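You operate a simulated robot arm through the tools that you are given. There is no shell and no other tool. Be economical: measure what you need, move in short steps, check, and stop when the job is done.

The job below is to be done with a simulated robot arm. You get a single attempt, and the scene is never put back.

TASK
Mix the vial with the blue band on the mixer, then read it in the colour meter.
Fine: shake till the streaks are gone, switch the mixer off, leave the vial in the meter and the meter on.

It is judged by the outcome, as a careful person would: the job done as asked, and still so three seconds after it is handed in. It fails if anything else is knocked over, pushed out of place, dropped, spilled or broken.

THE ROBOT
A 7-joint arm with a two-finger parallel gripper, fixed in place. Base frame: the origin is at the foot of the arm, x ahead of it, y to its left, z up; the work surface is at about z = 0.855. Readings come in m, rad, newtons and seconds.
With the tool pointing down near the work surface it reaches from about 0.24 to 0.68 m from the base axis. Its first joint turns from -1.152 to 1.152 rad. Payload 2.4 kg.
The tool frame sits at the grasp point between the pads (the TCP): z along the fingers, y along the line on which they close. The tips reach 0.03 m beyond it. Largest opening 0.094 m; finger width 0.028, thickness 0.01; the body of the gripper, 0.05 by 0.096 m, starts 0.055 m behind the TCP.
Orientation is that of the tool frame in the base frame, as a unit quaternion [w, x, y, z]. With the fingers straight down and closing along the base's y, the tool's x points along the base's -x, its y along +y and its z along -z.

THE INTERFACE
- The arm moves only by the tool jog_arm. Its argument "increments" is text: rows parted by semicolons, each of 7 numbers parted by spaces: the shift along the tool's x, y, z in m, then the turn, a rotation vector about the tool's x, y, z in rad, then the finger opening in m, from 0 to 0.094. In form: dx dy dz ax ay az jaw; .... A call has 1 to 10 rows; each row shifts and turns the commanded pose from where the row before left it, along the tool's axes as they then stand. A row lasts 0.2 s, in which the tool goes at most 0.05 m and 0.15 rad; a call with a longer step from one row to the next is refused whole, and so is a gripper value outside its range. A pose out of reach is approached as far as the arm can. The call stops where the force on the tool passes 40 N (or 10 N more than at its start, if that is more) or the arm is blocked; 0.2 s more then pass. Each finger travels about 0.153 m/s and halts on what it meets, pressing with about 33 N; the grip force reading is that of the motor and also rises with nothing between the fingers. The clock runs only during rows and for 0.2 s after the last one: add rows that do not move to give the fingers time. It gives the time, the measured TCP pose, the force on the tool (base axes), the opening and the grip force at its end, in the units of the frame above (readings bear some noise).
- Cameras (640 x 400 px; columns grow to the right, rows downward): "scene" is fixed at [0.0367, 0.4674, 1.4519]; the picture's right is [-0.78, -0.62, 0.00], its down [-0.31, 0.39, -0.87] and it looks along [0.54, -0.68, -0.50] (base axes); focal length 312 px, centre (320, 200). "wrist" rides on the gripper at [0.076, 0.014, -0.102] in the tool frame; the picture's right is [-0.18, 0.98, 0.00], its down [-0.75, -0.14, -0.64] and it looks along [-0.63, -0.12, 0.77] (tool axes); focal length 243 px, centre (320, 200). There is no depth. A picture from a camera that has moved, and an enlarged one, comes with that camera's place and axes in the base frame and with its lens.
- get_image(camera): a new picture of that camera. The clock stands still meanwhile.
- zoom(camera, box): a new picture of the part [left, top, right, bottom] of that camera's present view, enlarged. The clock stands still meanwhile.
- hand_in(): hands the job in; it is judged then, once.

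Go step by step. Nothing tells you positions but the pictures and the camera data: compare them with the known pose of the tool, close in by small moves and look again before you grip or let go. The budget is 120 turns and 64 pictures, counting those below and the enlarged ones. Unless the task says otherwise, let go and move clear before handing in, and close with one line.

The tools are called after "Request:" as name(argument=value, ...) on one line, values as JSON. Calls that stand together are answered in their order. jog_arm: Moves the arm, as the interface text tells. Its arguments: {"type":"object","properties":{"increments":{"type":"string"}},"required":["increments"]} The other tools are called the same way: get_image (camera) takes a picture; zoom (camera, box) takes an enlarged picture of a part of a camera's view; hand_in () hands the job in.

At the start:

```text
clock: 0.0
position: [0.4569, -0.0118, 1.2467]
orientation: [0.0, 0.0, 1.0, -0.001]
contact_force: [-0.4, -0.1, 0.0]
grip_width: 0.0941
grasp_force: 0.1
```

scene: 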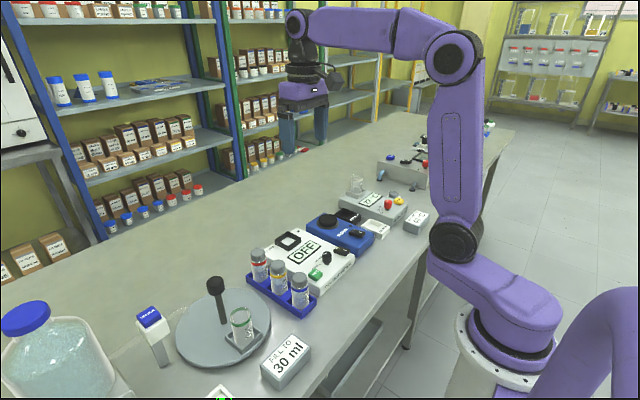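
wrist: 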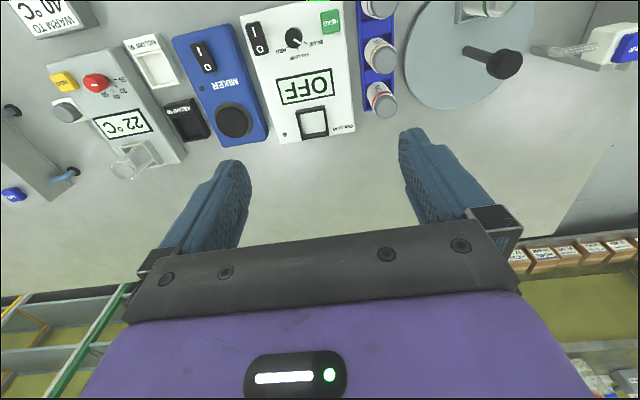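

I see a rack with three vials, a white colour meter (OFF), and a blue mixer beside it. I'll zoom in to read the details.

Request:
zoom(camera="scene", box=[230, 200, 390, 320])

Request:
zoom(camera="wrist", box=[150, 0, 410, 162])

```text
3.33 times, centred on (310, 260) of scene
camera zoom: at [0.0367, 0.4674, 1.4519], right [-0.78, -0.62, 0.0], down [-0.31, 0.39, -0.87], along [0.54, -0.68, -0.5], focal length 1041 px, centre (353, 0)
```

zoom: 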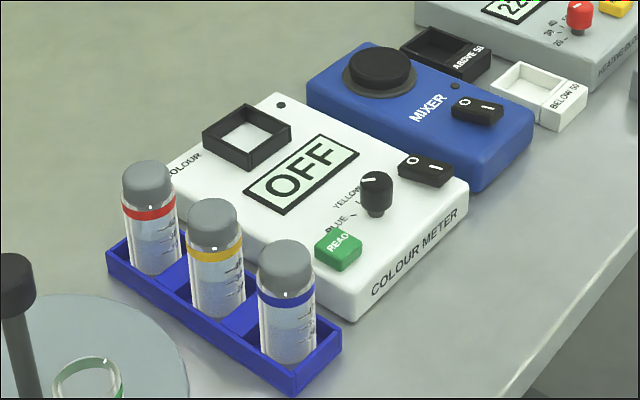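

```text
2.46 times, centred on (280, 81) of wrist
camera zoom: at [0.3801, 0.0024, 1.3483], right [0.18, 0.98, 0.0], down [0.75, -0.14, 0.64], along [0.63, -0.12, -0.77], focal length 597 px, centre (418, 493)
```

zoom: 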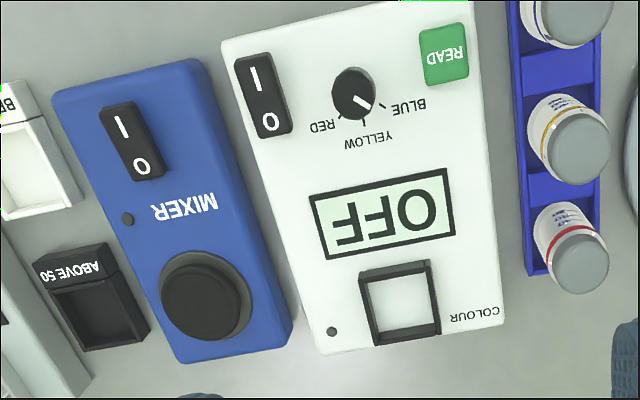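

The rack has the blue-band vial nearest the robot base, and the meter has a filter knob, READ button and power rocker. I'll pull back in x so the wrist camera sees all of it.

Request:
jog_arm(increments="0.04 0 0.02 0 0 0 0.094;0.04 0 0.02 0 0 0 0.094;0.04 0 0.02 0 0 0 0.094;0 0 0 0 0 0 0.094;0 0 0 0 0 0 0.094")

Request:
get_image(camera="wrist")

```text
clock: 1.2
position: [0.3367, -0.0092, 1.189]
orientation: [0.001, 0.0, 1.0, 0.0]
contact_force: [-0.1, -0.3, -0.1]
grip_width: 0.0941
grasp_force: 0.2
```

```text
59 pictures are left
camera wrist: at [0.2605, 0.0048, 1.2903], right [0.18, 0.98, 0.0], down [0.75, -0.14, 0.64], along [0.63, -0.12, -0.77], focal length 243 px, centre (320, 200)
```

wrist: 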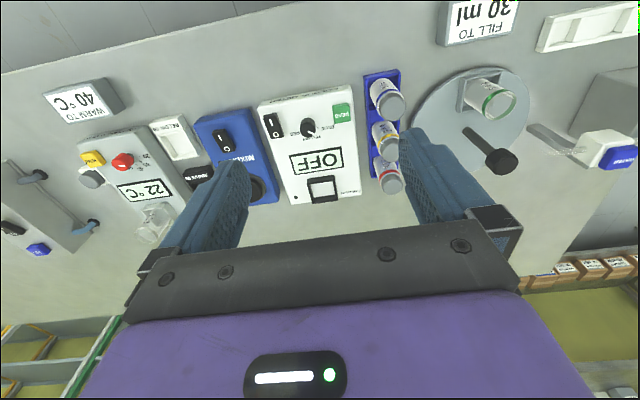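

Everything is in view; I'll enlarge it to measure.

Request:
zoom(camera="wrist", box=[190, 60, 420, 210])

Request:
zoom(camera="scene", box=[300, 220, 360, 290])

```text
2.67 times, centred on (305, 135) of wrist
camera zoom: at [0.2605, 0.0048, 1.2903], right [0.18, 0.98, 0.0], down [0.75, -0.14, 0.64], along [0.63, -0.12, -0.77], focal length 647 px, centre (360, 373)
```

zoom: 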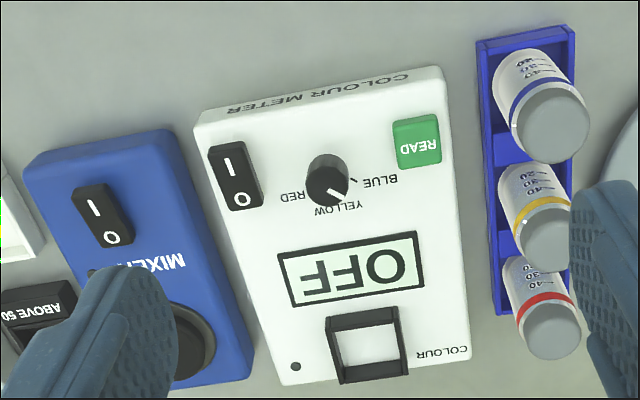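

```text
5.71 times, centred on (330, 255) of scene
camera zoom: at [0.0367, 0.4674, 1.4519], right [-0.78, -0.62, 0.0], down [-0.31, 0.39, -0.87], along [0.54, -0.68, -0.5], focal length 1784 px, centre (263, -114)
```

zoom: 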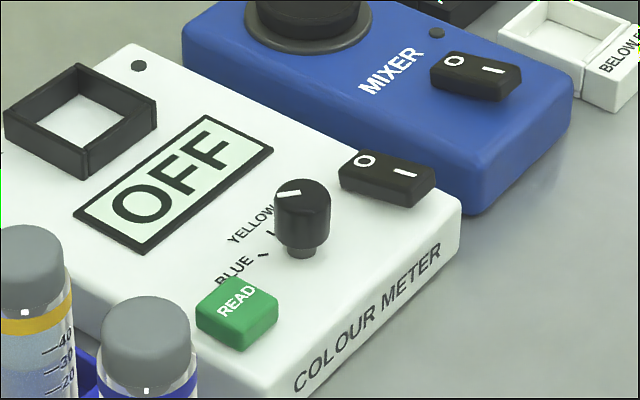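

The knob pointer seems to be on BLUE already. Estimates: blue vial (0.396, 0.083), top 0.95; mixer cup (0.524, -0.187); meter well (0.557, -0.042); meter rocker "I" end (0.40, -0.102); mixer rocker "I" end (0.413, -0.197). Next I close the fingers and go above the meter rocker.

Request:
jog_arm(increments="-0.01 -0.02 0.035 0 0 0 0.06;-0.01 -0.02 0.035 0 0 0 0.03;-0.01 -0.02 0.035 0 0 0 0;-0.01 -0.02 0.035 0 0 0 0;-0.008 -0.013 0.035 0 0 0 0;0 0 0 0 0 0 0;0 0 0 0 0 0 0")

Request:
get_image(camera="wrist")

Request:
zoom(camera="scene", box=[270, 170, 430, 290])

```text
clock: 2.8
position: [0.3835, -0.1037, 1.0121]
orientation: [-0.001, 0.0, 1.0, 0.0]
contact_force: [0.4, 0.2, 0.3]
grip_width: 0.0
grasp_force: 32.7
```

```text
56 pictures are left
camera wrist: at [0.3077, -0.0914, 1.1138], right [0.18, 0.98, 0.0], down [0.75, -0.14, 0.64], along [0.63, -0.12, -0.77], focal length 243 px, centre (320, 200)
```

wrist: 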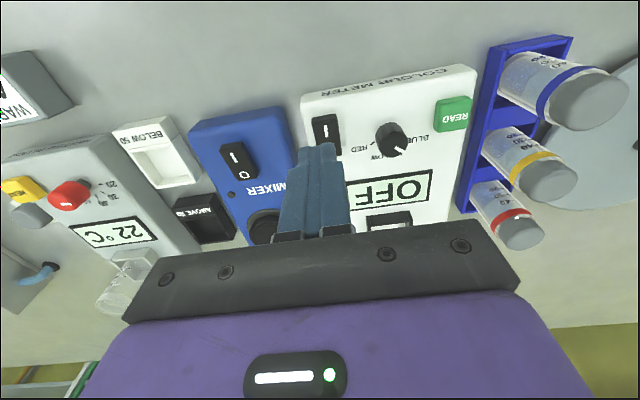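

```text
3.33 times, centred on (350, 230) of scene
camera zoom: at [0.0367, 0.4674, 1.4519], right [-0.78, -0.62, 0.0], down [-0.31, 0.39, -0.87], along [0.54, -0.68, -0.5], focal length 1041 px, centre (220, 100)
```

zoom: 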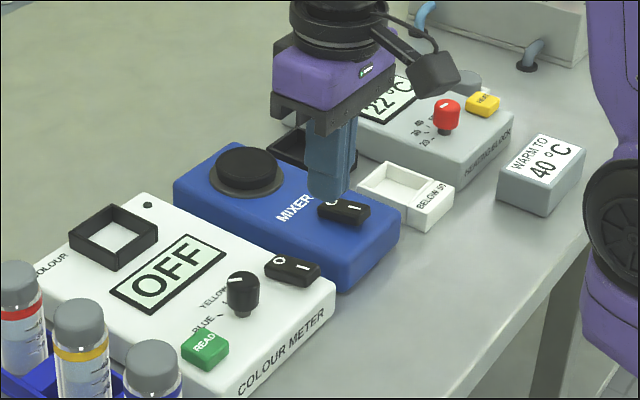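

The closed fingers are nearly above the "I" end of the meter rocker. I'll descend close to it and check.

Request:
jog_arm(increments="-0.004 0 0.02 0 0 0 0;0 0 0.02 0 0 0 0;0 0 0.02 0 0 0 0;0 0 0 0 0 0 0")

Request:
zoom(camera="wrist", box=[200, 60, 440, 210])

Request:
zoom(camera="scene", box=[310, 205, 390, 265])

```text
clock: 3.8
position: [0.3877, -0.104, 0.9507]
orientation: [0.0, 0.0, 1.0, 0.0]
contact_force: [-0.1, 0.4, 1.1]
grip_width: 0.0002
grasp_force: 32.6
```

```text
2.67 times, centred on (320, 135) of wrist
camera zoom: at [0.3116, -0.0919, 1.0525], right [0.18, 0.98, 0.0], down [0.75, -0.14, 0.64], along [0.63, -0.12, -0.77], focal length 647 px, centre (320, 373)
```

zoom: 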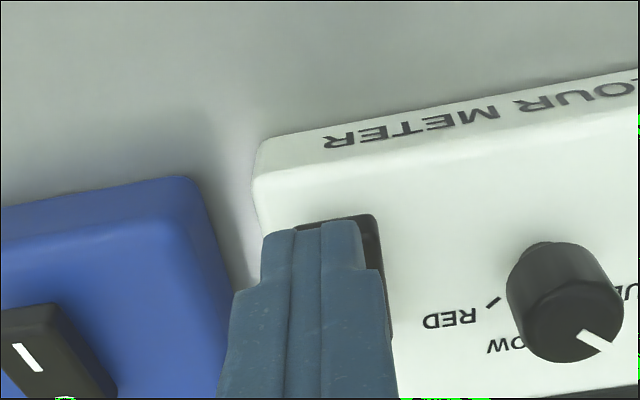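

```text
6.67 times, centred on (350, 235) of scene
camera zoom: at [0.0367, 0.4674, 1.4519], right [-0.78, -0.62, 0.0], down [-0.31, 0.39, -0.87], along [0.54, -0.68, -0.5], focal length 2082 px, centre (120, -33)
```

zoom: 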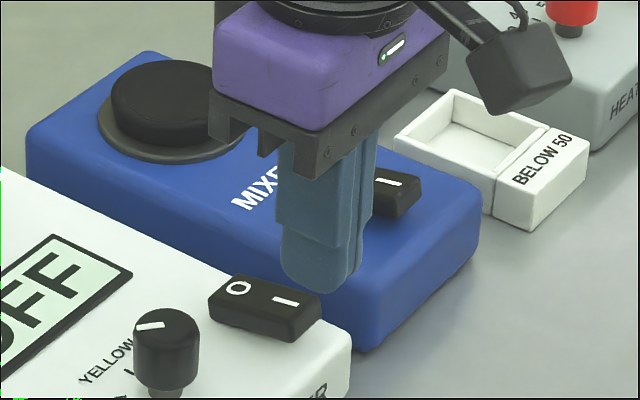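

The tips are about 15 mm above the rocker and slightly to its right (-y). I'll shift +4 mm in y and press in small steps.

Request:
jog_arm(increments="0 0.004 0 0 0 0 0;0 0 0.007 0 0 0 0;0 0 0.005 0 0 0 0;0 0 0.004 0 0 0 0;0 0 0.003 0 0 0 0;0 0 0.003 0 0 0 0")

Request:
zoom(camera="scene", box=[270, 205, 390, 285])

```text
clock: 5.2
position: [0.3881, -0.1015, 0.9294]
orientation: [0.001, 0.0, 1.0, -0.001]
contact_force: [0.3, 0.1, -0.1]
grip_width: 0.0002
grasp_force: 32.9
```

```text
5.00 times, centred on (330, 245) of scene
camera zoom: at [0.0367, 0.4674, 1.4519], right [-0.78, -0.62, 0.0], down [-0.31, 0.39, -0.87], along [0.54, -0.68, -0.5], focal length 1561 px, centre (270, -25)
```

zoom: 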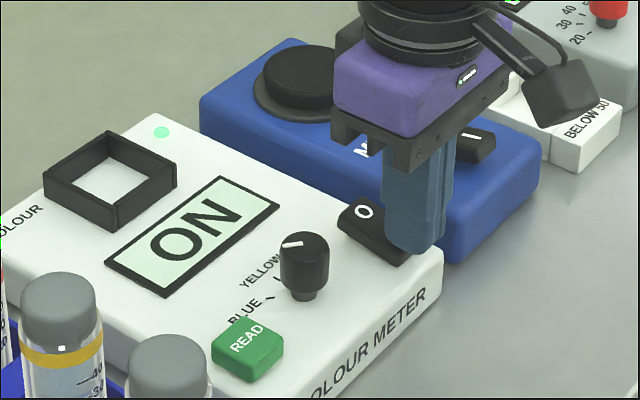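

The meter is ON and its lamp is lit. Next I lift and move above the mixer rocker, viewing the cup on the way.

Request:
jog_arm(increments="0 0 -0.03 0 0 0 0;0 0 -0.03 0 0 0 0;-0.007 -0.045 0 0 0 0 0;-0.007 -0.047 0 0 0 0 0;0 0 0 0 0 0 0;0 0 0 0 0 0 0")

Request:
get_image(camera="wrist")

Request:
zoom(camera="scene", box=[290, 200, 390, 260])

```text
clock: 6.6
position: [0.4033, -0.1912, 0.9911]
orientation: [0.0, 0.0, 1.0, 0.0]
contact_force: [0.2, -0.7, -0.8]
grip_width: 0.0
grasp_force: 33.0
```

```text
51 pictures are left
camera wrist: at [0.3266, -0.1776, 1.0925], right [0.18, 0.98, 0.0], down [0.75, -0.14, 0.64], along [0.63, -0.12, -0.77], focal length 243 px, centre (320, 200)
```

wrist: 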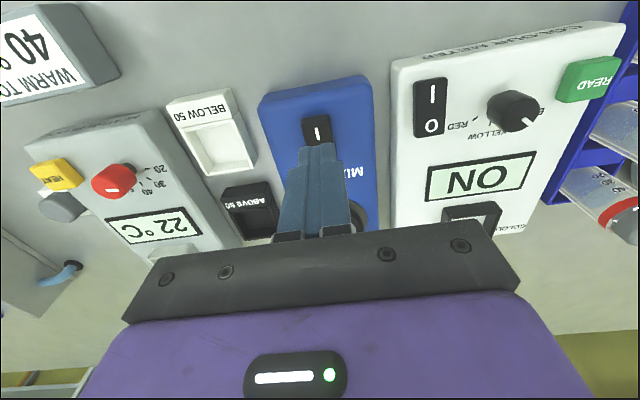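

```text
6.40 times, centred on (340, 230) of scene
camera zoom: at [0.0367, 0.4674, 1.4519], right [-0.78, -0.62, 0.0], down [-0.31, 0.39, -0.87], along [0.54, -0.68, -0.5], focal length 1998 px, centre (192, 8)
```

zoom: 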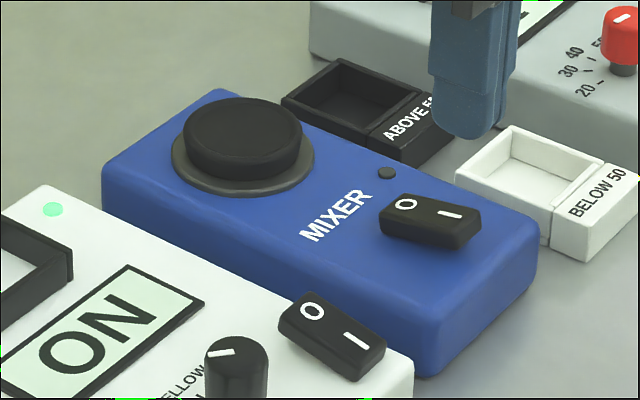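

The mixer cup is a shallow rubber disc, so the vial must be held on it. I'll switch the mixer on first, pressing its "I" end.

Request:
jog_arm(increments="0.003 -0.003 0.02 0 0 0 0;0 0 0.02 0 0 0 0;0 0 0.008 0 0 0 0;0 0 0.005 0 0 0 0;0 0 0.004 0 0 0 0;0 0 0.003 0 0 0 0;0 0 0.003 0 0 0 0")

Request:
zoom(camera="scene", box=[290, 200, 390, 260])

```text
clock: 7.9
position: [0.399, -0.196, 0.9347]
orientation: [0.001, 0.0, 1.0, 0.0]
contact_force: [-4.3, 2.8, 12.5]
grip_width: 0.0001
grasp_force: 32.9
stopped in row 6: the force on the tool passed its limit (the readings are from after the stop); the commanded pose is now the measured one
```

```text
6.40 times, centred on (340, 230) of scene
camera zoom: at [0.0364, 0.4675, 1.4518], right [-0.78, -0.62, 0.0], down [-0.31, 0.39, -0.87], along [0.54, -0.68, -0.5], focal length 1998 px, centre (192, 8)
```

zoom: 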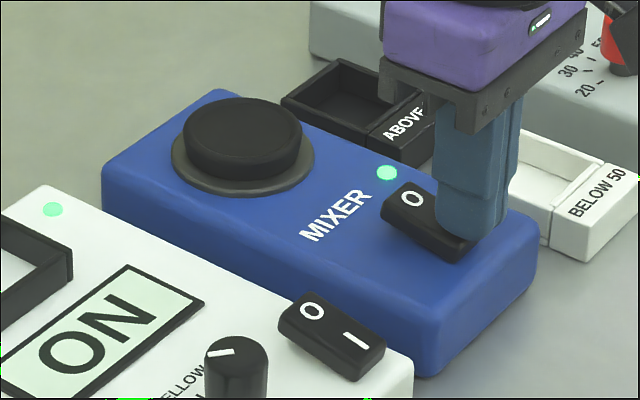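

The mixer's lamp is lit. I lift and travel above the blue-band vial with the fingers opened to 60 mm.

Request:
jog_arm(increments="0 0 -0.04 0 0 0 0;0 0.02 -0.04 0 0 0 0;0 0.043 -0.015 0 0 0 0.06;0 0.043 0 0 0 0 0.06;0 0.043 0 0 0 0 0.06;0 0.043 0 0 0 0 0.06;0 0.043 0 0 0 0 0.06;0.002 0.044 0 0 0 0 0.06;0 0 0 0 0 0 0.06;0 0 0 0 0 0 0.06")

Request:
get_image(camera="wrist")

Request:
zoom(camera="scene", box=[220, 200, 360, 320])

```text
clock: 10.1
position: [0.3969, 0.083, 1.0271]
orientation: [0.001, 0.001, 1.0, 0.0]
contact_force: [-0.1, -0.8, -0.5]
grip_width: 0.0604
grasp_force: 0.1
```

```text
48 pictures are left
camera wrist: at [0.3211, 0.0971, 1.1283], right [0.18, 0.98, 0.0], down [0.75, -0.14, 0.64], along [0.63, -0.12, -0.77], focal length 243 px, centre (320, 200)
```

wrist: 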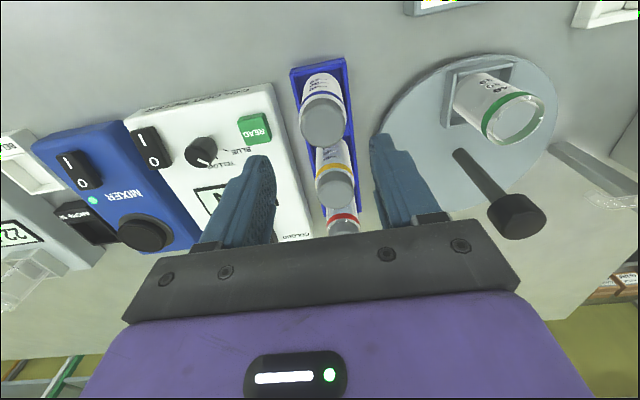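

```text
3.33 times, centred on (290, 260) of scene
camera zoom: at [0.0367, 0.4674, 1.4519], right [-0.78, -0.62, 0.0], down [-0.31, 0.39, -0.87], along [0.54, -0.68, -0.5], focal length 1041 px, centre (420, 0)
```

zoom: 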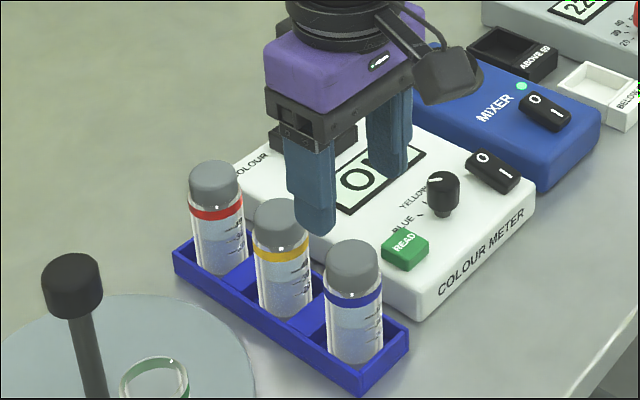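

The vial sits between the fingers; I refine to (0.394, 0.0855) and descend part-way for a check.

Request:
jog_arm(increments="0.002 0.0025 0.02 0 0 0 0.06;0 0 0.02 0 0 0 0.06;0 0 0.015 0 0 0 0.06;0 0 0 0 0 0 0.06")

Request:
get_image(camera="wrist")

Request:
zoom(camera="scene", box=[250, 220, 350, 320])

```text
clock: 11.1
position: [0.3967, 0.0875, 0.9748]
orientation: [0.001, 0.0, 1.0, 0.0]
contact_force: [-0.2, -0.1, 0.4]
grip_width: 0.0601
grasp_force: 0.0
```

```text
46 pictures are left
camera wrist: at [0.3206, 0.0997, 1.0757], right [0.18, 0.98, 0.0], down [0.75, -0.14, 0.64], along [0.63, -0.12, -0.77], focal length 243 px, centre (320, 200)
```

wrist: 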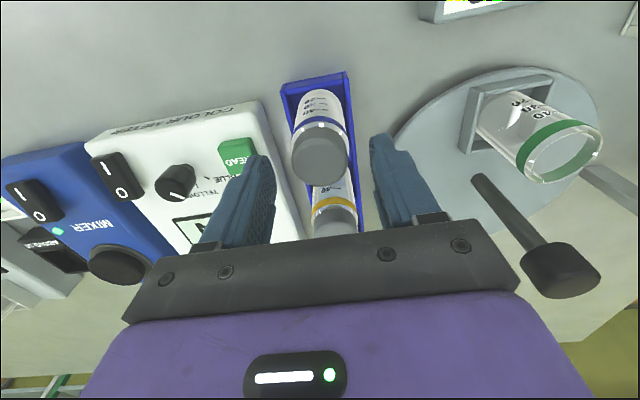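

```text
4.00 times, centred on (300, 270) of scene
camera zoom: at [0.0367, 0.4674, 1.4519], right [-0.78, -0.62, 0.0], down [-0.31, 0.39, -0.87], along [0.54, -0.68, -0.5], focal length 1249 px, centre (400, -80)
```

zoom: 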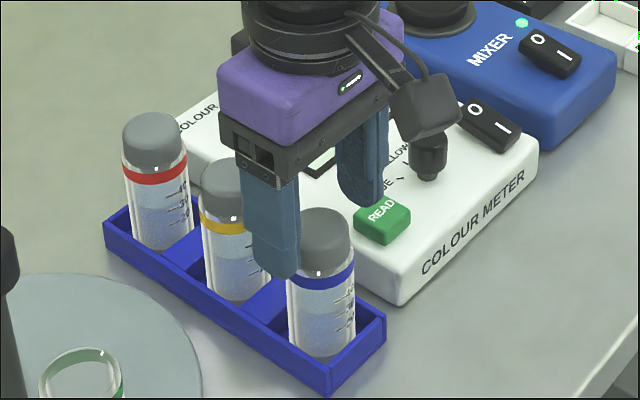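

The alignment is good (cap at about (0.393, 0.087)). I descend to TCP z about 0.922 and close.

Request:
jog_arm(increments="0.002 -0.001 0.015 0 0 0 0.06;0 0 0.015 0 0 0 0.06;0 0 0.012 0 0 0 0.06;0 0 0.008 0 0 0 0.06;0 0 0 0 0 0 0.06")

Request:
zoom(camera="scene", box=[250, 220, 350, 320])

Request:
get_image(camera="wrist")

```text
clock: 12.3
position: [0.3943, 0.0856, 0.9245]
orientation: [0.0, 0.0, 1.0, -0.001]
contact_force: [-0.4, -0.5, -0.4]
grip_width: 0.0601
grasp_force: 0.0
```

```text
4.00 times, centred on (300, 270) of scene
camera zoom: at [0.0367, 0.4674, 1.4519], right [-0.78, -0.62, 0.0], down [-0.31, 0.39, -0.87], along [0.54, -0.68, -0.5], focal length 1249 px, centre (400, -80)
```

zoom: 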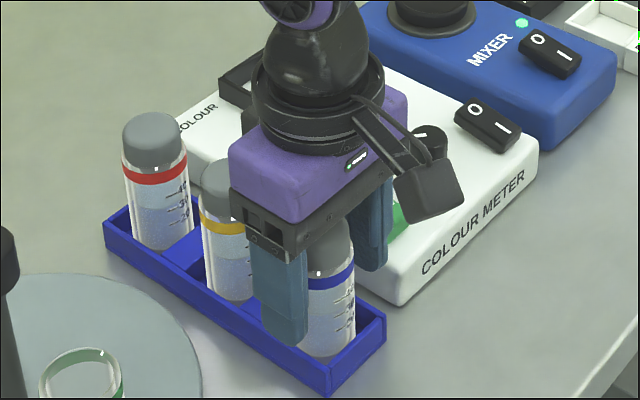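

```text
43 pictures are left
camera wrist: at [0.3181, 0.0992, 1.0257], right [0.18, 0.98, 0.0], down [0.75, -0.14, 0.64], along [0.63, -0.12, -0.77], focal length 243 px, centre (320, 200)
```

wrist: 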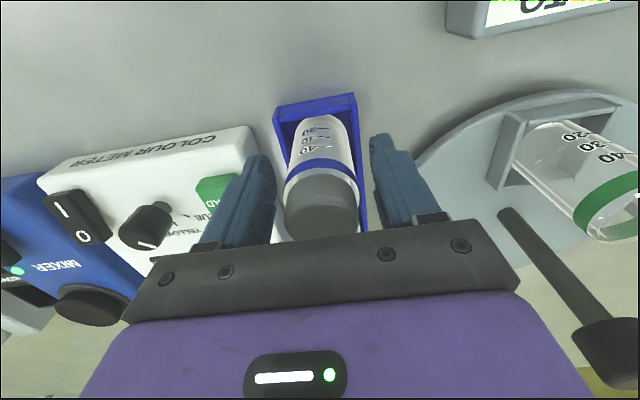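

The vial is centred between the pads; I close on it.

Request:
jog_arm(increments="0 0 0 0 0 0 0.045;0 0 0 0 0 0 0.03;0 0 0 0 0 0 0.015;0 0 0 0 0 0 0.01;0 0 0 0 0 0 0.01")

Request:
get_image(camera="wrist")

```text
clock: 13.5
position: [0.3942, 0.0842, 0.9237]
orientation: [0.0, 0.0, 1.0, -0.001]
contact_force: [0.4, 0.0, 0.0]
grip_width: 0.0394
grasp_force: 32.8
```

```text
42 pictures are left
camera wrist: at [0.3182, 0.0992, 1.0259], right [0.18, 0.98, 0.0], down [0.75, -0.14, 0.64], along [0.63, -0.12, -0.77], focal length 243 px, centre (320, 200)
```

wrist: 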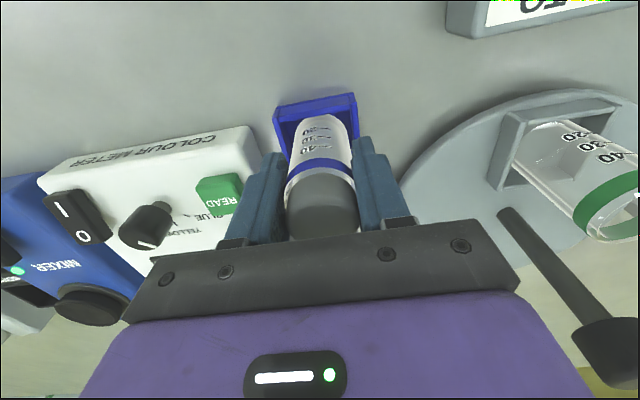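

The vial is gripped (39 mm). I lift it straight up and carry it above the mixer cup.

Request:
jog_arm(increments="0 0 -0.02 0 0 0 0.01;0 0 -0.04 0 0 0 0.01;0 0 -0.05 0 0 0 0.01;-0.018 -0.038 0 0 0 0 0.01;-0.018 -0.038 0 0 0 0 0.01;-0.018 -0.038 0 0 0 0 0.01;-0.018 -0.038 0 0 0 0 0.01;-0.018 -0.038 0 0 0 0 0.01;-0.018 -0.038 0 0 0 0 0.01;-0.02 -0.042 0 0 0 0 0.01")

Request:
zoom(camera="scene", box=[270, 160, 430, 280])

Request:
get_image(camera="wrist")

```text
clock: 15.7
position: [0.522, -0.1868, 1.033]
orientation: [0.001, 0.001, 1.0, -0.001]
contact_force: [-0.1, 0.0, -1.1]
grip_width: 0.0396
grasp_force: 33.4
```

```text
3.33 times, centred on (350, 220) of scene
camera zoom: at [0.0367, 0.4674, 1.4519], right [-0.78, -0.62, 0.0], down [-0.31, 0.39, -0.87], along [0.54, -0.68, -0.5], focal length 1041 px, centre (220, 133)
```

zoom: 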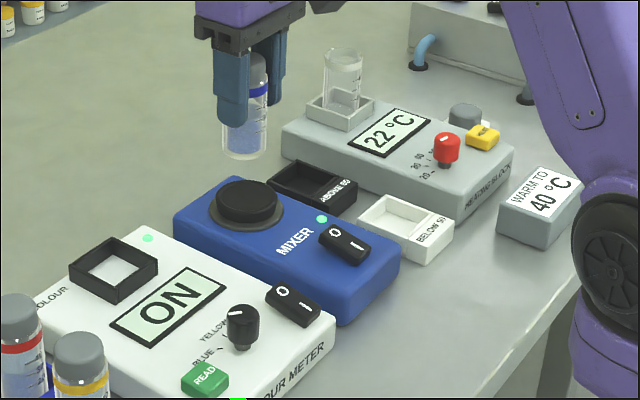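

```text
40 pictures are left
camera wrist: at [0.4452, -0.1725, 1.1336], right [0.18, 0.98, 0.0], down [0.75, -0.14, 0.64], along [0.63, -0.12, -0.77], focal length 243 px, centre (320, 200)
```

wrist: 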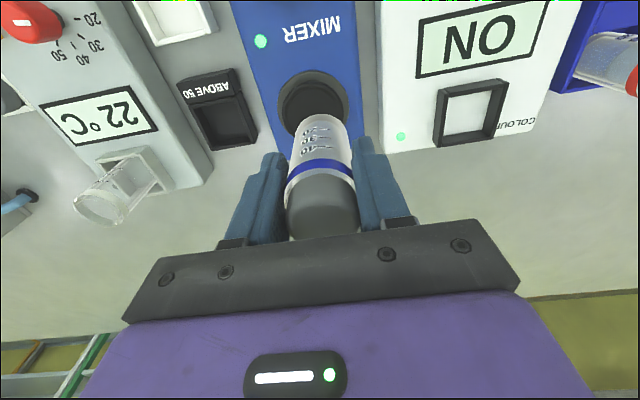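

The vial's bottom is about 5 cm above the cup. I enlarge to line it up before lowering.

Request:
zoom(camera="wrist", box=[240, 50, 400, 150])

Request:
zoom(camera="scene", box=[315, 170, 375, 235])

```text
4.00 times, centred on (320, 100) of wrist
camera zoom: at [0.4452, -0.1725, 1.1336], right [0.18, 0.98, 0.0], down [0.75, -0.14, 0.64], along [0.63, -0.12, -0.77], focal length 970 px, centre (320, 600)
```

zoom: 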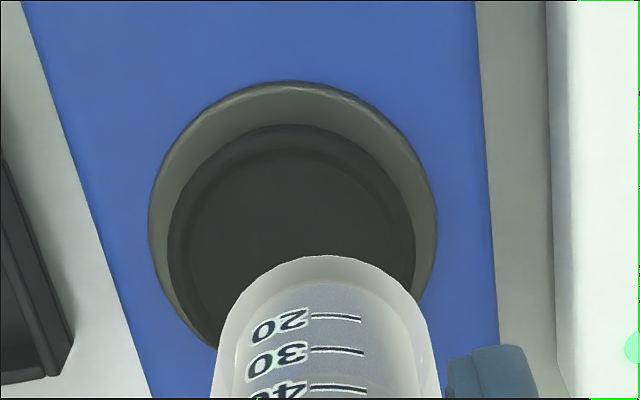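

```text
6.15 times, centred on (345, 202) of scene
camera zoom: at [0.0367, 0.4674, 1.4519], right [-0.78, -0.62, 0.0], down [-0.31, 0.39, -0.87], along [0.54, -0.68, -0.5], focal length 1922 px, centre (166, 185)
```

zoom: 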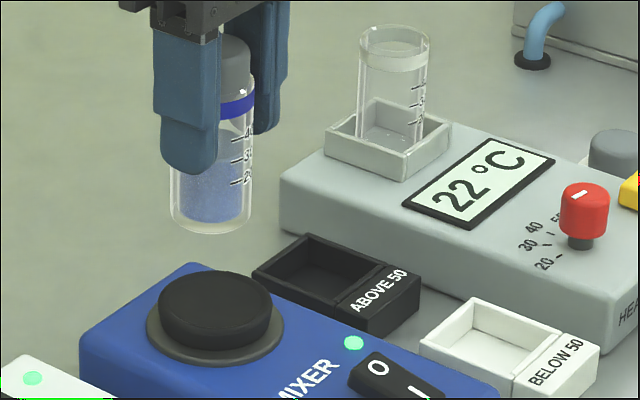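

I shift slightly to (0.520, -0.190) and lower to just above the cup.

Request:
jog_arm(increments="0.002 -0.0035 0.015 0 0 0 0.01;0 0 0.015 0 0 0 0.01;0 0 0.01 0 0 0 0.01;0 0 0 0 0 0 0.01")

Request:
zoom(camera="scene", box=[315, 170, 375, 235])

Request:
zoom(camera="wrist", box=[240, 50, 400, 150])

```text
clock: 16.7
position: [0.5197, -0.1901, 0.9932]
orientation: [0.001, -0.001, 1.0, 0.0]
contact_force: [-0.6, 0.0, -1.3]
grip_width: 0.0397
grasp_force: 32.4
```

```text
6.15 times, centred on (345, 202) of scene
camera zoom: at [0.0367, 0.4674, 1.4519], right [-0.78, -0.62, 0.0], down [-0.31, 0.39, -0.87], along [0.54, -0.68, -0.5], focal length 1922 px, centre (166, 185)
```

zoom: 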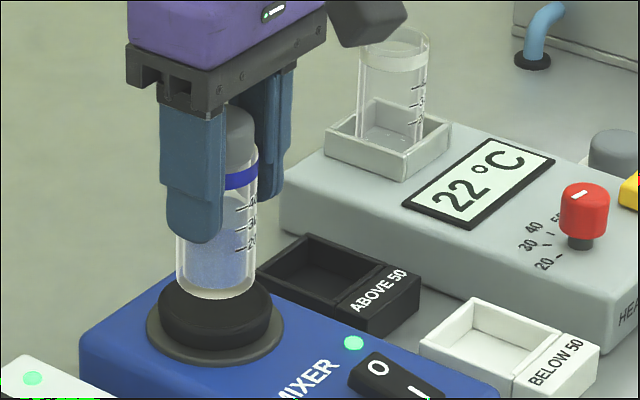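

```text
4.00 times, centred on (320, 100) of wrist
camera zoom: at [0.4438, -0.1754, 1.0946], right [0.18, 0.98, 0.0], down [0.75, -0.14, 0.64], along [0.63, -0.12, -0.77], focal length 970 px, centre (320, 600)
```

zoom: 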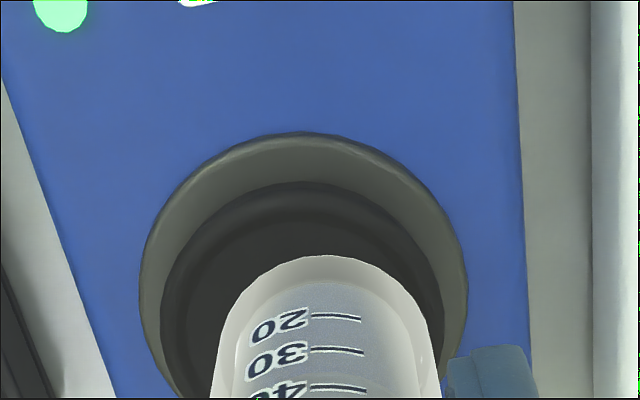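

The vial is nearly centred, with the cup about 4 mm toward -y. I correct that and lower until contact.

Request:
jog_arm(increments="0 -0.003 0.004 0 0 0 0.01;0 0 0.003 0 0 0 0.01;0 0 0.003 0 0 0 0.01;0 0 0.002 0 0 0 0.01;0 0 0 0 0 0 0.01")

Request:
zoom(camera="scene", box=[315, 170, 375, 235])

```text
clock: 17.9
position: [0.5202, -0.1924, 0.983]
orientation: [0.0, 0.0, 1.0, -0.001]
contact_force: [-0.4, 1.0, -0.7]
grip_width: 0.0394
grasp_force: 33.3
```

```text
6.15 times, centred on (345, 202) of scene
camera zoom: at [0.0367, 0.4674, 1.4519], right [-0.78, -0.62, 0.0], down [-0.31, 0.39, -0.87], along [0.54, -0.68, -0.5], focal length 1922 px, centre (166, 185)
```

zoom: 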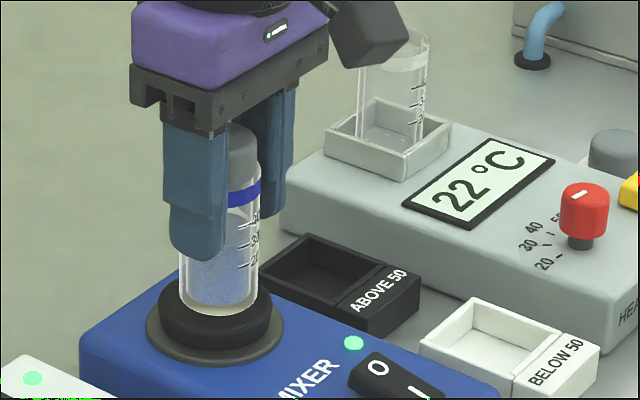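

No contact yet; I continue down in 2 mm steps.

Request:
jog_arm(increments="0 0 0.002 0 0 0 0.01;0 0 0.002 0 0 0 0.01;0 0 0.002 0 0 0 0.01;0 0 0 0 0 0 0.01")

```text
clock: 18.9
position: [0.5201, -0.1919, 0.9755]
orientation: [0.001, 0.0, 1.0, -0.001]
contact_force: [-0.9, 0.6, -1.7]
grip_width: 0.0393
grasp_force: 33.1
```

Request:
jog_arm(increments="0 0 0.002 0 0 0 0.01;0 0 0.002 0 0 0 0.01;0 0 0 0 0 0 0.01")

Request:
zoom(camera="scene", box=[315, 170, 375, 235])

```text
clock: 19.7
position: [0.5207, -0.1932, 0.9722]
orientation: [0.001, 0.001, 1.0, -0.002]
contact_force: [0.2, -0.7, -0.2]
grip_width: 0.0396
grasp_force: 33.0
```

```text
6.15 times, centred on (345, 202) of scene
camera zoom: at [0.0367, 0.4674, 1.4519], right [-0.78, -0.62, 0.0], down [-0.31, 0.39, -0.87], along [0.54, -0.68, -0.5], focal length 1922 px, centre (166, 185)
```

zoom: 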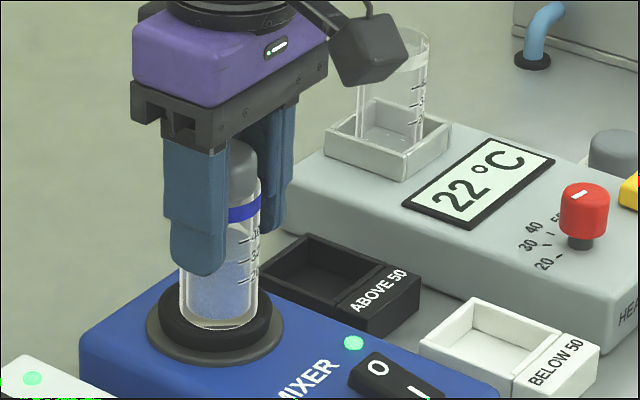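

Still very close but not touching; I continue gently.

Request:
jog_arm(increments="0 0 0.0015 0 0 0 0.01;0 0 0.0015 0 0 0 0.01;0 0 0.0015 0 0 0 0.01;0 0 0 0 0 0 0.01")

```text
clock: 20.7
position: [0.5206, -0.1916, 0.9688]
orientation: [0.001, 0.001, 1.0, -0.001]
contact_force: [-1.7, -0.7, 5.4]
grip_width: 0.0393
grasp_force: 33.7
```

Contact now (5 N). I press about 1 mm more and hold while it shakes.

Request:
jog_arm(increments="0 0 0.0015 0 0 0 0.01;0 0 0 0 0 0 0.01;0 0 0 0 0 0 0.01;0 0 0 0 0 0 0.01;0 0 0 0 0 0 0.01;0 0 0 0 0 0 0.01;0 0 0 0 0 0 0.01;0 0 0 0 0 0 0.01;0 0 0 0 0 0 0.01;0 0 0 0 0 0 0.01")

Request:
zoom(camera="scene", box=[325, 185, 365, 225])

Request:
zoom(camera="wrist", box=[240, 80, 400, 180])

```text
clock: 22.9
position: [0.5214, -0.193, 0.9677]
orientation: [0.003, 0.0, 1.0, -0.001]
contact_force: [2.3, -1.3, 21.0]
grip_width: 0.0393
grasp_force: 33.2
```

```text
10.00 times, centred on (345, 205) of scene
camera zoom: at [0.0364, 0.4675, 1.4518], right [-0.78, -0.62, 0.0], down [-0.31, 0.39, -0.87], along [0.54, -0.68, -0.5], focal length 3123 px, centre (70, 150)
```

zoom: 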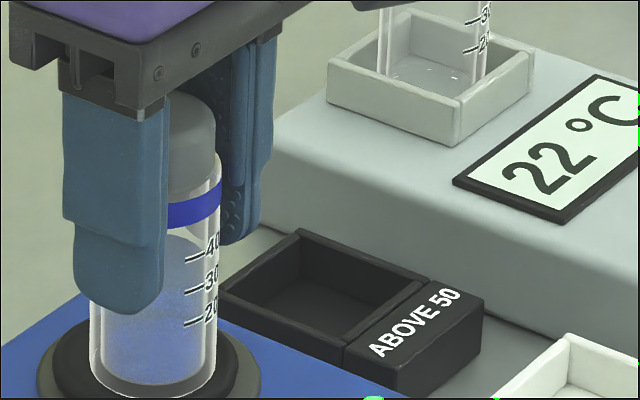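

```text
4.00 times, centred on (320, 130) of wrist
camera zoom: at [0.4439, -0.1775, 1.069], right [0.18, 0.98, 0.0], down [0.75, -0.14, 0.65], along [0.63, -0.12, -0.76], focal length 970 px, centre (320, 480)
```

zoom: 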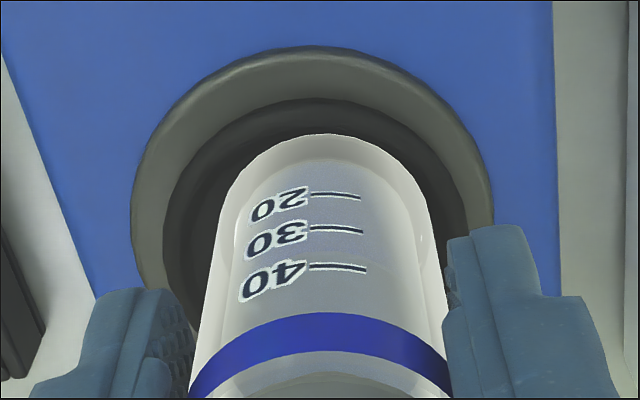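

It is pressed firmly at 21 N and the liquid still looks speckled. I keep holding.

Request:
jog_arm(increments="0 0 0 0 0 0 0.01;0 0 0 0 0 0 0.01;0 0 0 0 0 0 0.01;0 0 0 0 0 0 0.01;0 0 0 0 0 0 0.01;0 0 0 0 0 0 0.01;0 0 0 0 0 0 0.01;0 0 0 0 0 0 0.01;0 0 0 0 0 0 0.01;0 0 0 0 0 0 0.01")

Request:
jog_arm(increments="0 0 0 0 0 0 0.01;0 0 0 0 0 0 0.01;0 0 0 0 0 0 0.01;0 0 0 0 0 0 0.01;0 0 0 0 0 0 0.01;0 0 0 0 0 0 0.01;0 0 0 0 0 0 0.01;0 0 0 0 0 0 0.01;0 0 0 0 0 0 0.01;0 0 0 0 0 0 0.01")

Request:
zoom(camera="scene", box=[325, 185, 365, 225])

```text
clock: 25.1
position: [0.5213, -0.1905, 0.9667]
orientation: [0.002, 0.0, 1.0, 0.0]
contact_force: [2.9, 0.0, 22.0]
grip_width: 0.0394
grasp_force: 33.0
```

```text
clock: 27.3
position: [0.5199, -0.1912, 0.9671]
orientation: [0.001, 0.0, 1.0, -0.001]
contact_force: [-0.7, 0.3, 19.4]
grip_width: 0.0394
grasp_force: 32.4
```

```text
10.00 times, centred on (345, 205) of scene
camera zoom: at [0.0363, 0.4675, 1.4518], right [-0.78, -0.62, 0.0], down [-0.31, 0.39, -0.87], along [0.54, -0.68, -0.5], focal length 3123 px, centre (70, 150)
```

zoom: 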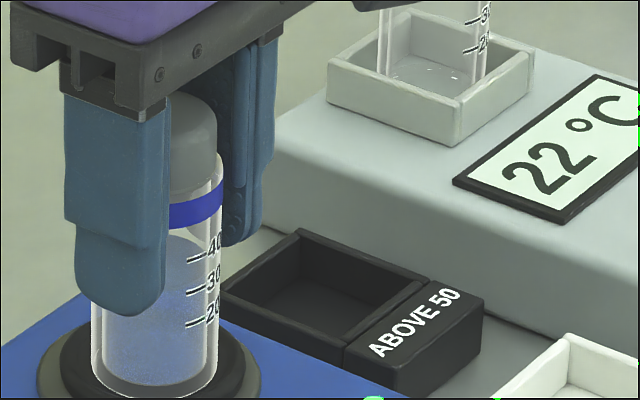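

The speckles are fading; I keep holding.

Request:
jog_arm(increments="0 0 0 0 0 0 0.01;0 0 0 0 0 0 0.01;0 0 0 0 0 0 0.01;0 0 0 0 0 0 0.01;0 0 0 0 0 0 0.01;0 0 0 0 0 0 0.01;0 0 0 0 0 0 0.01;0 0 0 0 0 0 0.01;0 0 0 0 0 0 0.01;0 0 0 0 0 0 0.01")

Request:
jog_arm(increments="0 0 0 0 0 0 0.01;0 0 0 0 0 0 0.01;0 0 0 0 0 0 0.01;0 0 0 0 0 0 0.01;0 0 0 0 0 0 0.01;0 0 0 0 0 0 0.01;0 0 0 0 0 0 0.01;0 0 0 0 0 0 0.01;0 0 0 0 0 0 0.01;0 0 0 0 0 0 0.01")

Request:
zoom(camera="scene", box=[325, 185, 365, 225])

Request:
zoom(camera="wrist", box=[240, 80, 400, 180])

```text
clock: 29.5
position: [0.5211, -0.1916, 0.9671]
orientation: [0.002, 0.0, 1.0, -0.001]
contact_force: [-0.7, 0.5, 17.0]
grip_width: 0.0394
grasp_force: 33.0
```

```text
clock: 31.7
position: [0.5201, -0.1923, 0.9678]
orientation: [0.003, 0.0, 1.0, 0.0]
contact_force: [0.2, -0.4, 15.6]
grip_width: 0.0394
grasp_force: 32.6
```

```text
10.00 times, centred on (345, 205) of scene
camera zoom: at [0.0364, 0.4675, 1.4518], right [-0.78, -0.62, 0.0], down [-0.31, 0.39, -0.87], along [0.54, -0.68, -0.5], focal length 3123 px, centre (70, 150)
```

zoom: 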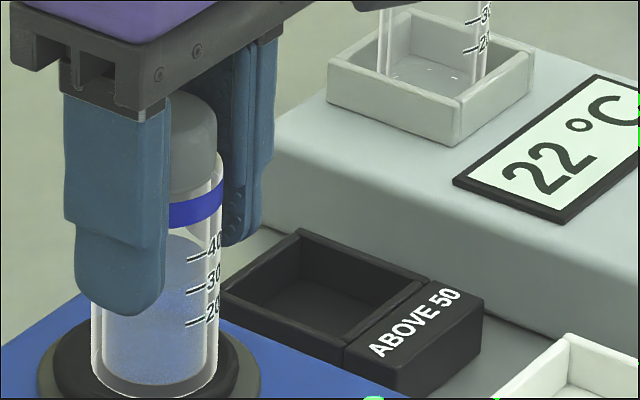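

```text
4.00 times, centred on (320, 130) of wrist
camera zoom: at [0.4437, -0.1776, 1.0688], right [0.18, 0.98, 0.0], down [0.75, -0.14, 0.64], along [0.63, -0.12, -0.76], focal length 970 px, centre (320, 480)
```

zoom: 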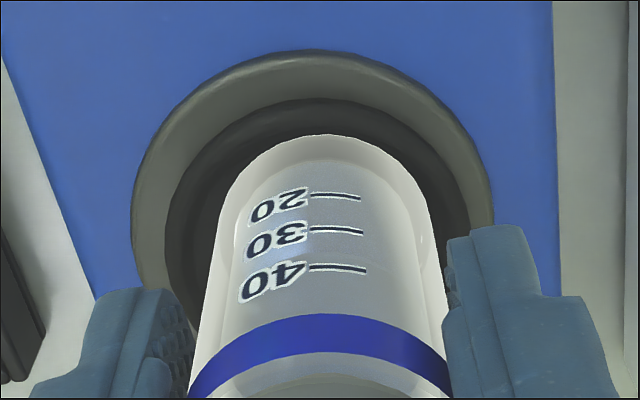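

There is a faint blue swirl near the 30 mark, so I continue holding.

Request:
jog_arm(increments="0 0 0 0 0 0 0.01;0 0 0 0 0 0 0.01;0 0 0 0 0 0 0.01;0 0 0 0 0 0 0.01;0 0 0 0 0 0 0.01;0 0 0 0 0 0 0.01;0 0 0 0 0 0 0.01;0 0 0 0 0 0 0.01;0 0 0 0 0 0 0.01;0 0 0 0 0 0 0.01")

Request:
jog_arm(increments="0 0 0 0 0 0 0.01;0 0 0 0 0 0 0.01;0 0 0 0 0 0 0.01;0 0 0 0 0 0 0.01;0 0 0 0 0 0 0.01;0 0 0 0 0 0 0.01;0 0 0 0 0 0 0.01;0 0 0 0 0 0 0.01;0 0 0 0 0 0 0.01;0 0 0 0 0 0 0.01")

Request:
jog_arm(increments="0 0 0 0 0 0 0.01;0 0 0 0 0 0 0.01;0 0 0 0 0 0 0.01;0 0 0 0 0 0 0.01;0 0 0 0 0 0 0.01;0 0 0 0 0 0 0.01;0 0 0 0 0 0 0.01;0 0 0 0 0 0 0.01;0 0 0 0 0 0 0.01;0 0 0 0 0 0 0.01")

Request:
zoom(camera="scene", box=[325, 200, 357, 226])

Request:
zoom(camera="wrist", box=[280, 110, 360, 170])

```text
clock: 33.9
position: [0.5212, -0.1927, 0.9685]
orientation: [0.002, -0.001, 1.0, -0.001]
contact_force: [-0.2, 0.1, 14.1]
grip_width: 0.0391
grasp_force: 33.0
```

```text
clock: 36.1
position: [0.5199, -0.1919, 0.9686]
orientation: [0.0, 0.0, 1.0, -0.001]
contact_force: [-0.1, -0.3, 12.5]
grip_width: 0.0395
grasp_force: 33.2
```

```text
clock: 38.3
position: [0.5208, -0.1924, 0.9672]
orientation: [0.001, 0.0, 1.0, -0.002]
contact_force: [-0.2, -0.1, 11.3]
grip_width: 0.0392
grasp_force: 32.9
```

```text
15.38 times, centred on (341, 213) of scene
camera zoom: at [0.0365, 0.4674, 1.4518], right [-0.78, -0.62, 0.0], down [-0.31, 0.39, -0.87], along [0.54, -0.68, -0.5], focal length 4804 px, centre (-3, 0)
```

zoom: 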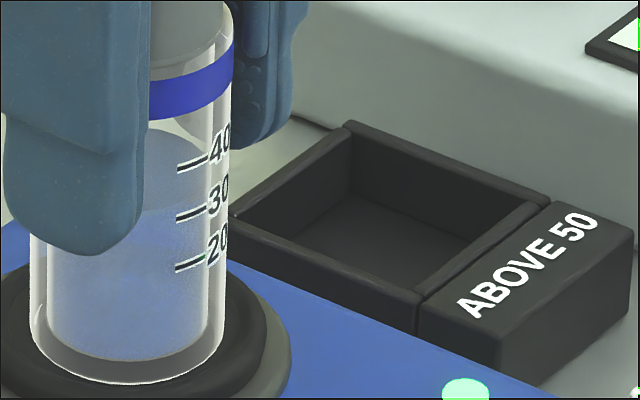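

```text
6.67 times, centred on (320, 140) of wrist
camera zoom: at [0.4437, -0.1776, 1.0687], right [0.18, 0.98, 0.0], down [0.75, -0.14, 0.64], along [0.63, -0.12, -0.76], focal length 1618 px, centre (320, 600)
```

zoom: 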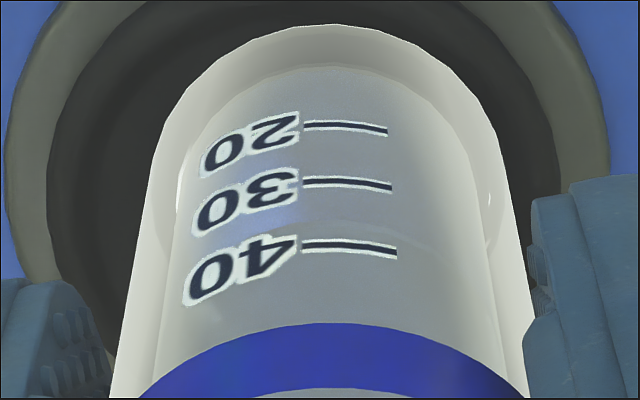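

The liquid now looks uniform. I'll hold one more spell for certainty, then lift and inspect.

Request:
jog_arm(increments="0 0 0.0007 0 0 0 0.01;0 0 0 0 0 0 0.01;0 0 0 0 0 0 0.01;0 0 0 0 0 0 0.01;0 0 0 0 0 0 0.01;0 0 0 0 0 0 0.01;0 0 0 0 0 0 0.01;0 0 0 0 0 0 0.01;0 0 0 0 0 0 0.01;0 0 0 0 0 0 0.01")

Request:
jog_arm(increments="0 0 0 0 0 0 0.01;0 0 0 0 0 0 0.01;0 0 0 0 0 0 0.01;0 0 0 0 0 0 0.01;0 0 0 0 0 0 0.01;0 0 0 0 0 0 0.01;0 0 0 0 0 0 0.01;0 0 0 0 0 0 0.01;0 0 0 0 0 0 0.01;0 0 0 0 0 0 0.01")

Request:
jog_arm(increments="0 0 -0.01 0 0 0 0.01;0 0 -0.02 0 0 0 0.01;0 0 -0.02 0 0 0 0.01;0 0 -0.015 0 0 0 0.01;0 0 0 0 0 0 0.01")

Request:
zoom(camera="scene", box=[315, 160, 375, 205])

Request:
zoom(camera="scene", box=[240, 235, 320, 320])

```text
clock: 40.5
position: [0.5202, -0.1918, 0.967]
orientation: [0.002, -0.001, 1.0, -0.001]
contact_force: [0.5, -1.6, 14.8]
grip_width: 0.0392
grasp_force: 33.3
```

```text
clock: 42.7
position: [0.5209, -0.1907, 0.9658]
orientation: [0.001, 0.001, 1.0, -0.001]
contact_force: [0.1, -0.4, 15.1]
grip_width: 0.0392
grasp_force: 33.2
```

```text
clock: 43.9
position: [0.5208, -0.1927, 1.0328]
orientation: [0.001, 0.0, 1.0, 0.0]
contact_force: [-0.9, -0.2, -1.1]
grip_width: 0.0393
grasp_force: 32.9
```

```text
8.89 times, centred on (345, 182) of scene
camera zoom: at [0.0367, 0.4674, 1.4519], right [-0.78, -0.62, 0.0], down [-0.31, 0.39, -0.87], along [0.54, -0.68, -0.5], focal length 2776 px, centre (98, 356)
```

zoom: 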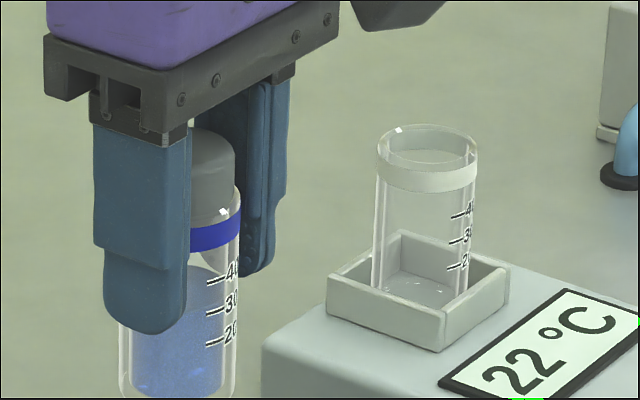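

```text
4.71 times, centred on (280, 278) of scene
camera zoom: at [0.0367, 0.4674, 1.4519], right [-0.78, -0.62, 0.0], down [-0.31, 0.39, -0.87], along [0.54, -0.68, -0.5], focal length 1470 px, centre (508, -165)
```

zoom: 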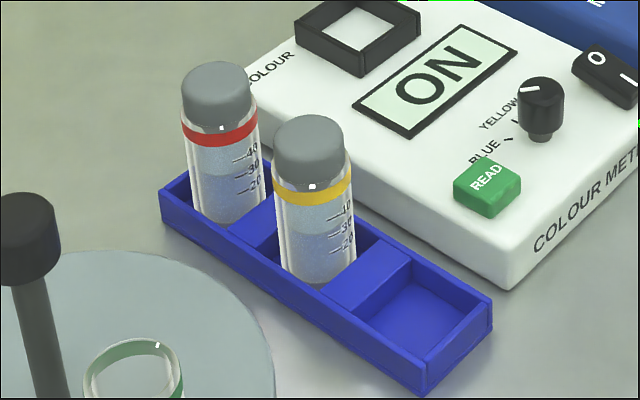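

I need a closer look at the liquid to judge the streaks.

Request:
zoom(camera="scene", box=[322, 185, 346, 209])

Request:
zoom(camera="wrist", box=[280, 110, 360, 170])

```text
16.00 times, centred on (334, 197) of scene
camera zoom: at [0.0367, 0.4674, 1.4519], right [-0.78, -0.62, 0.0], down [-0.31, 0.39, -0.87], along [0.54, -0.68, -0.5], focal length 4996 px, centre (96, 248)
```

zoom: 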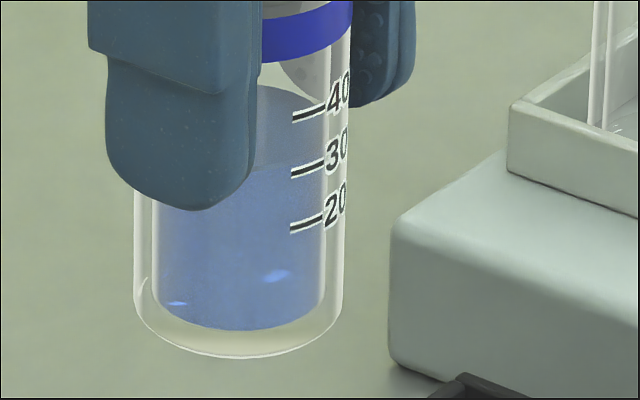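

```text
6.67 times, centred on (320, 140) of wrist
camera zoom: at [0.4441, -0.1785, 1.134], right [0.18, 0.98, 0.0], down [0.75, -0.14, 0.64], along [0.63, -0.12, -0.77], focal length 1618 px, centre (320, 600)
```

zoom: 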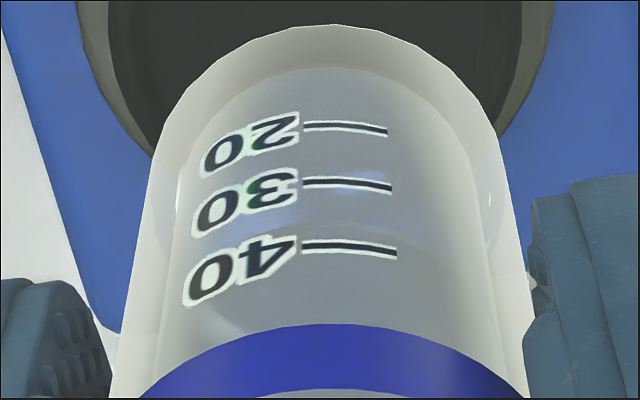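

The liquid is uniform. Next I carry the vial above the meter well, then align.

Request:
jog_arm(increments="-0.009 0.038 0 0 0 0 0.01;-0.009 0.038 0 0 0 0 0.01;-0.009 0.038 0 0 0 0 0.01;-0.008 0.036 0 0 0 0 0.01;0 0 0 0 0 0 0.01;0 0 0 0 0 0 0.01")

Request:
zoom(camera="wrist", box=[240, 50, 400, 150])

Request:
zoom(camera="scene", box=[270, 190, 350, 250])

```text
clock: 45.3
position: [0.5552, -0.0426, 1.0318]
orientation: [0.001, 0.0, 1.0, -0.001]
contact_force: [-0.6, -0.3, -0.8]
grip_width: 0.0391
grasp_force: 33.2
```

```text
4.00 times, centred on (320, 100) of wrist
camera zoom: at [0.4779, -0.0278, 1.1331], right [0.18, 0.98, 0.0], down [0.75, -0.14, 0.64], along [0.63, -0.12, -0.77], focal length 970 px, centre (320, 600)
```

zoom: 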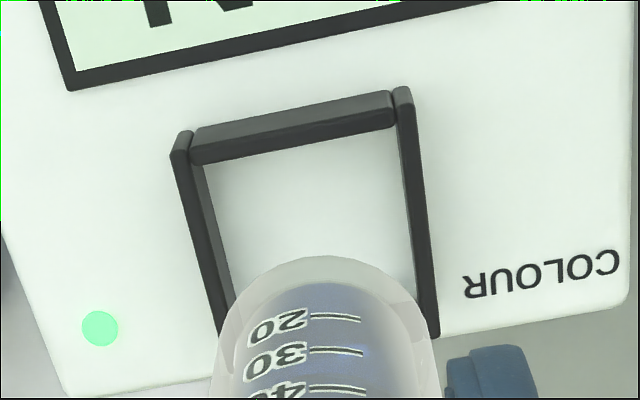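

```text
6.67 times, centred on (310, 220) of scene
camera zoom: at [0.0367, 0.4674, 1.4519], right [-0.78, -0.62, 0.0], down [-0.31, 0.39, -0.87], along [0.54, -0.68, -0.5], focal length 2082 px, centre (387, 67)
```

zoom: 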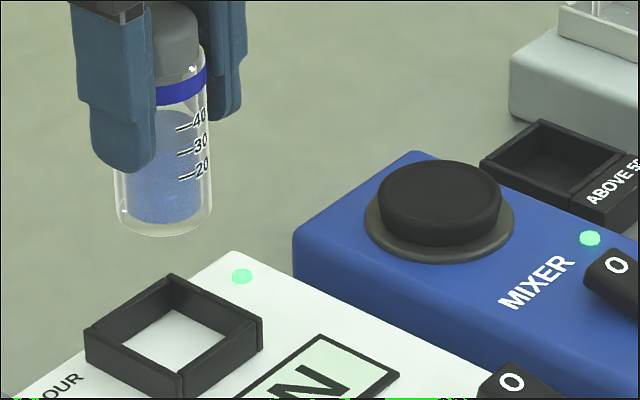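

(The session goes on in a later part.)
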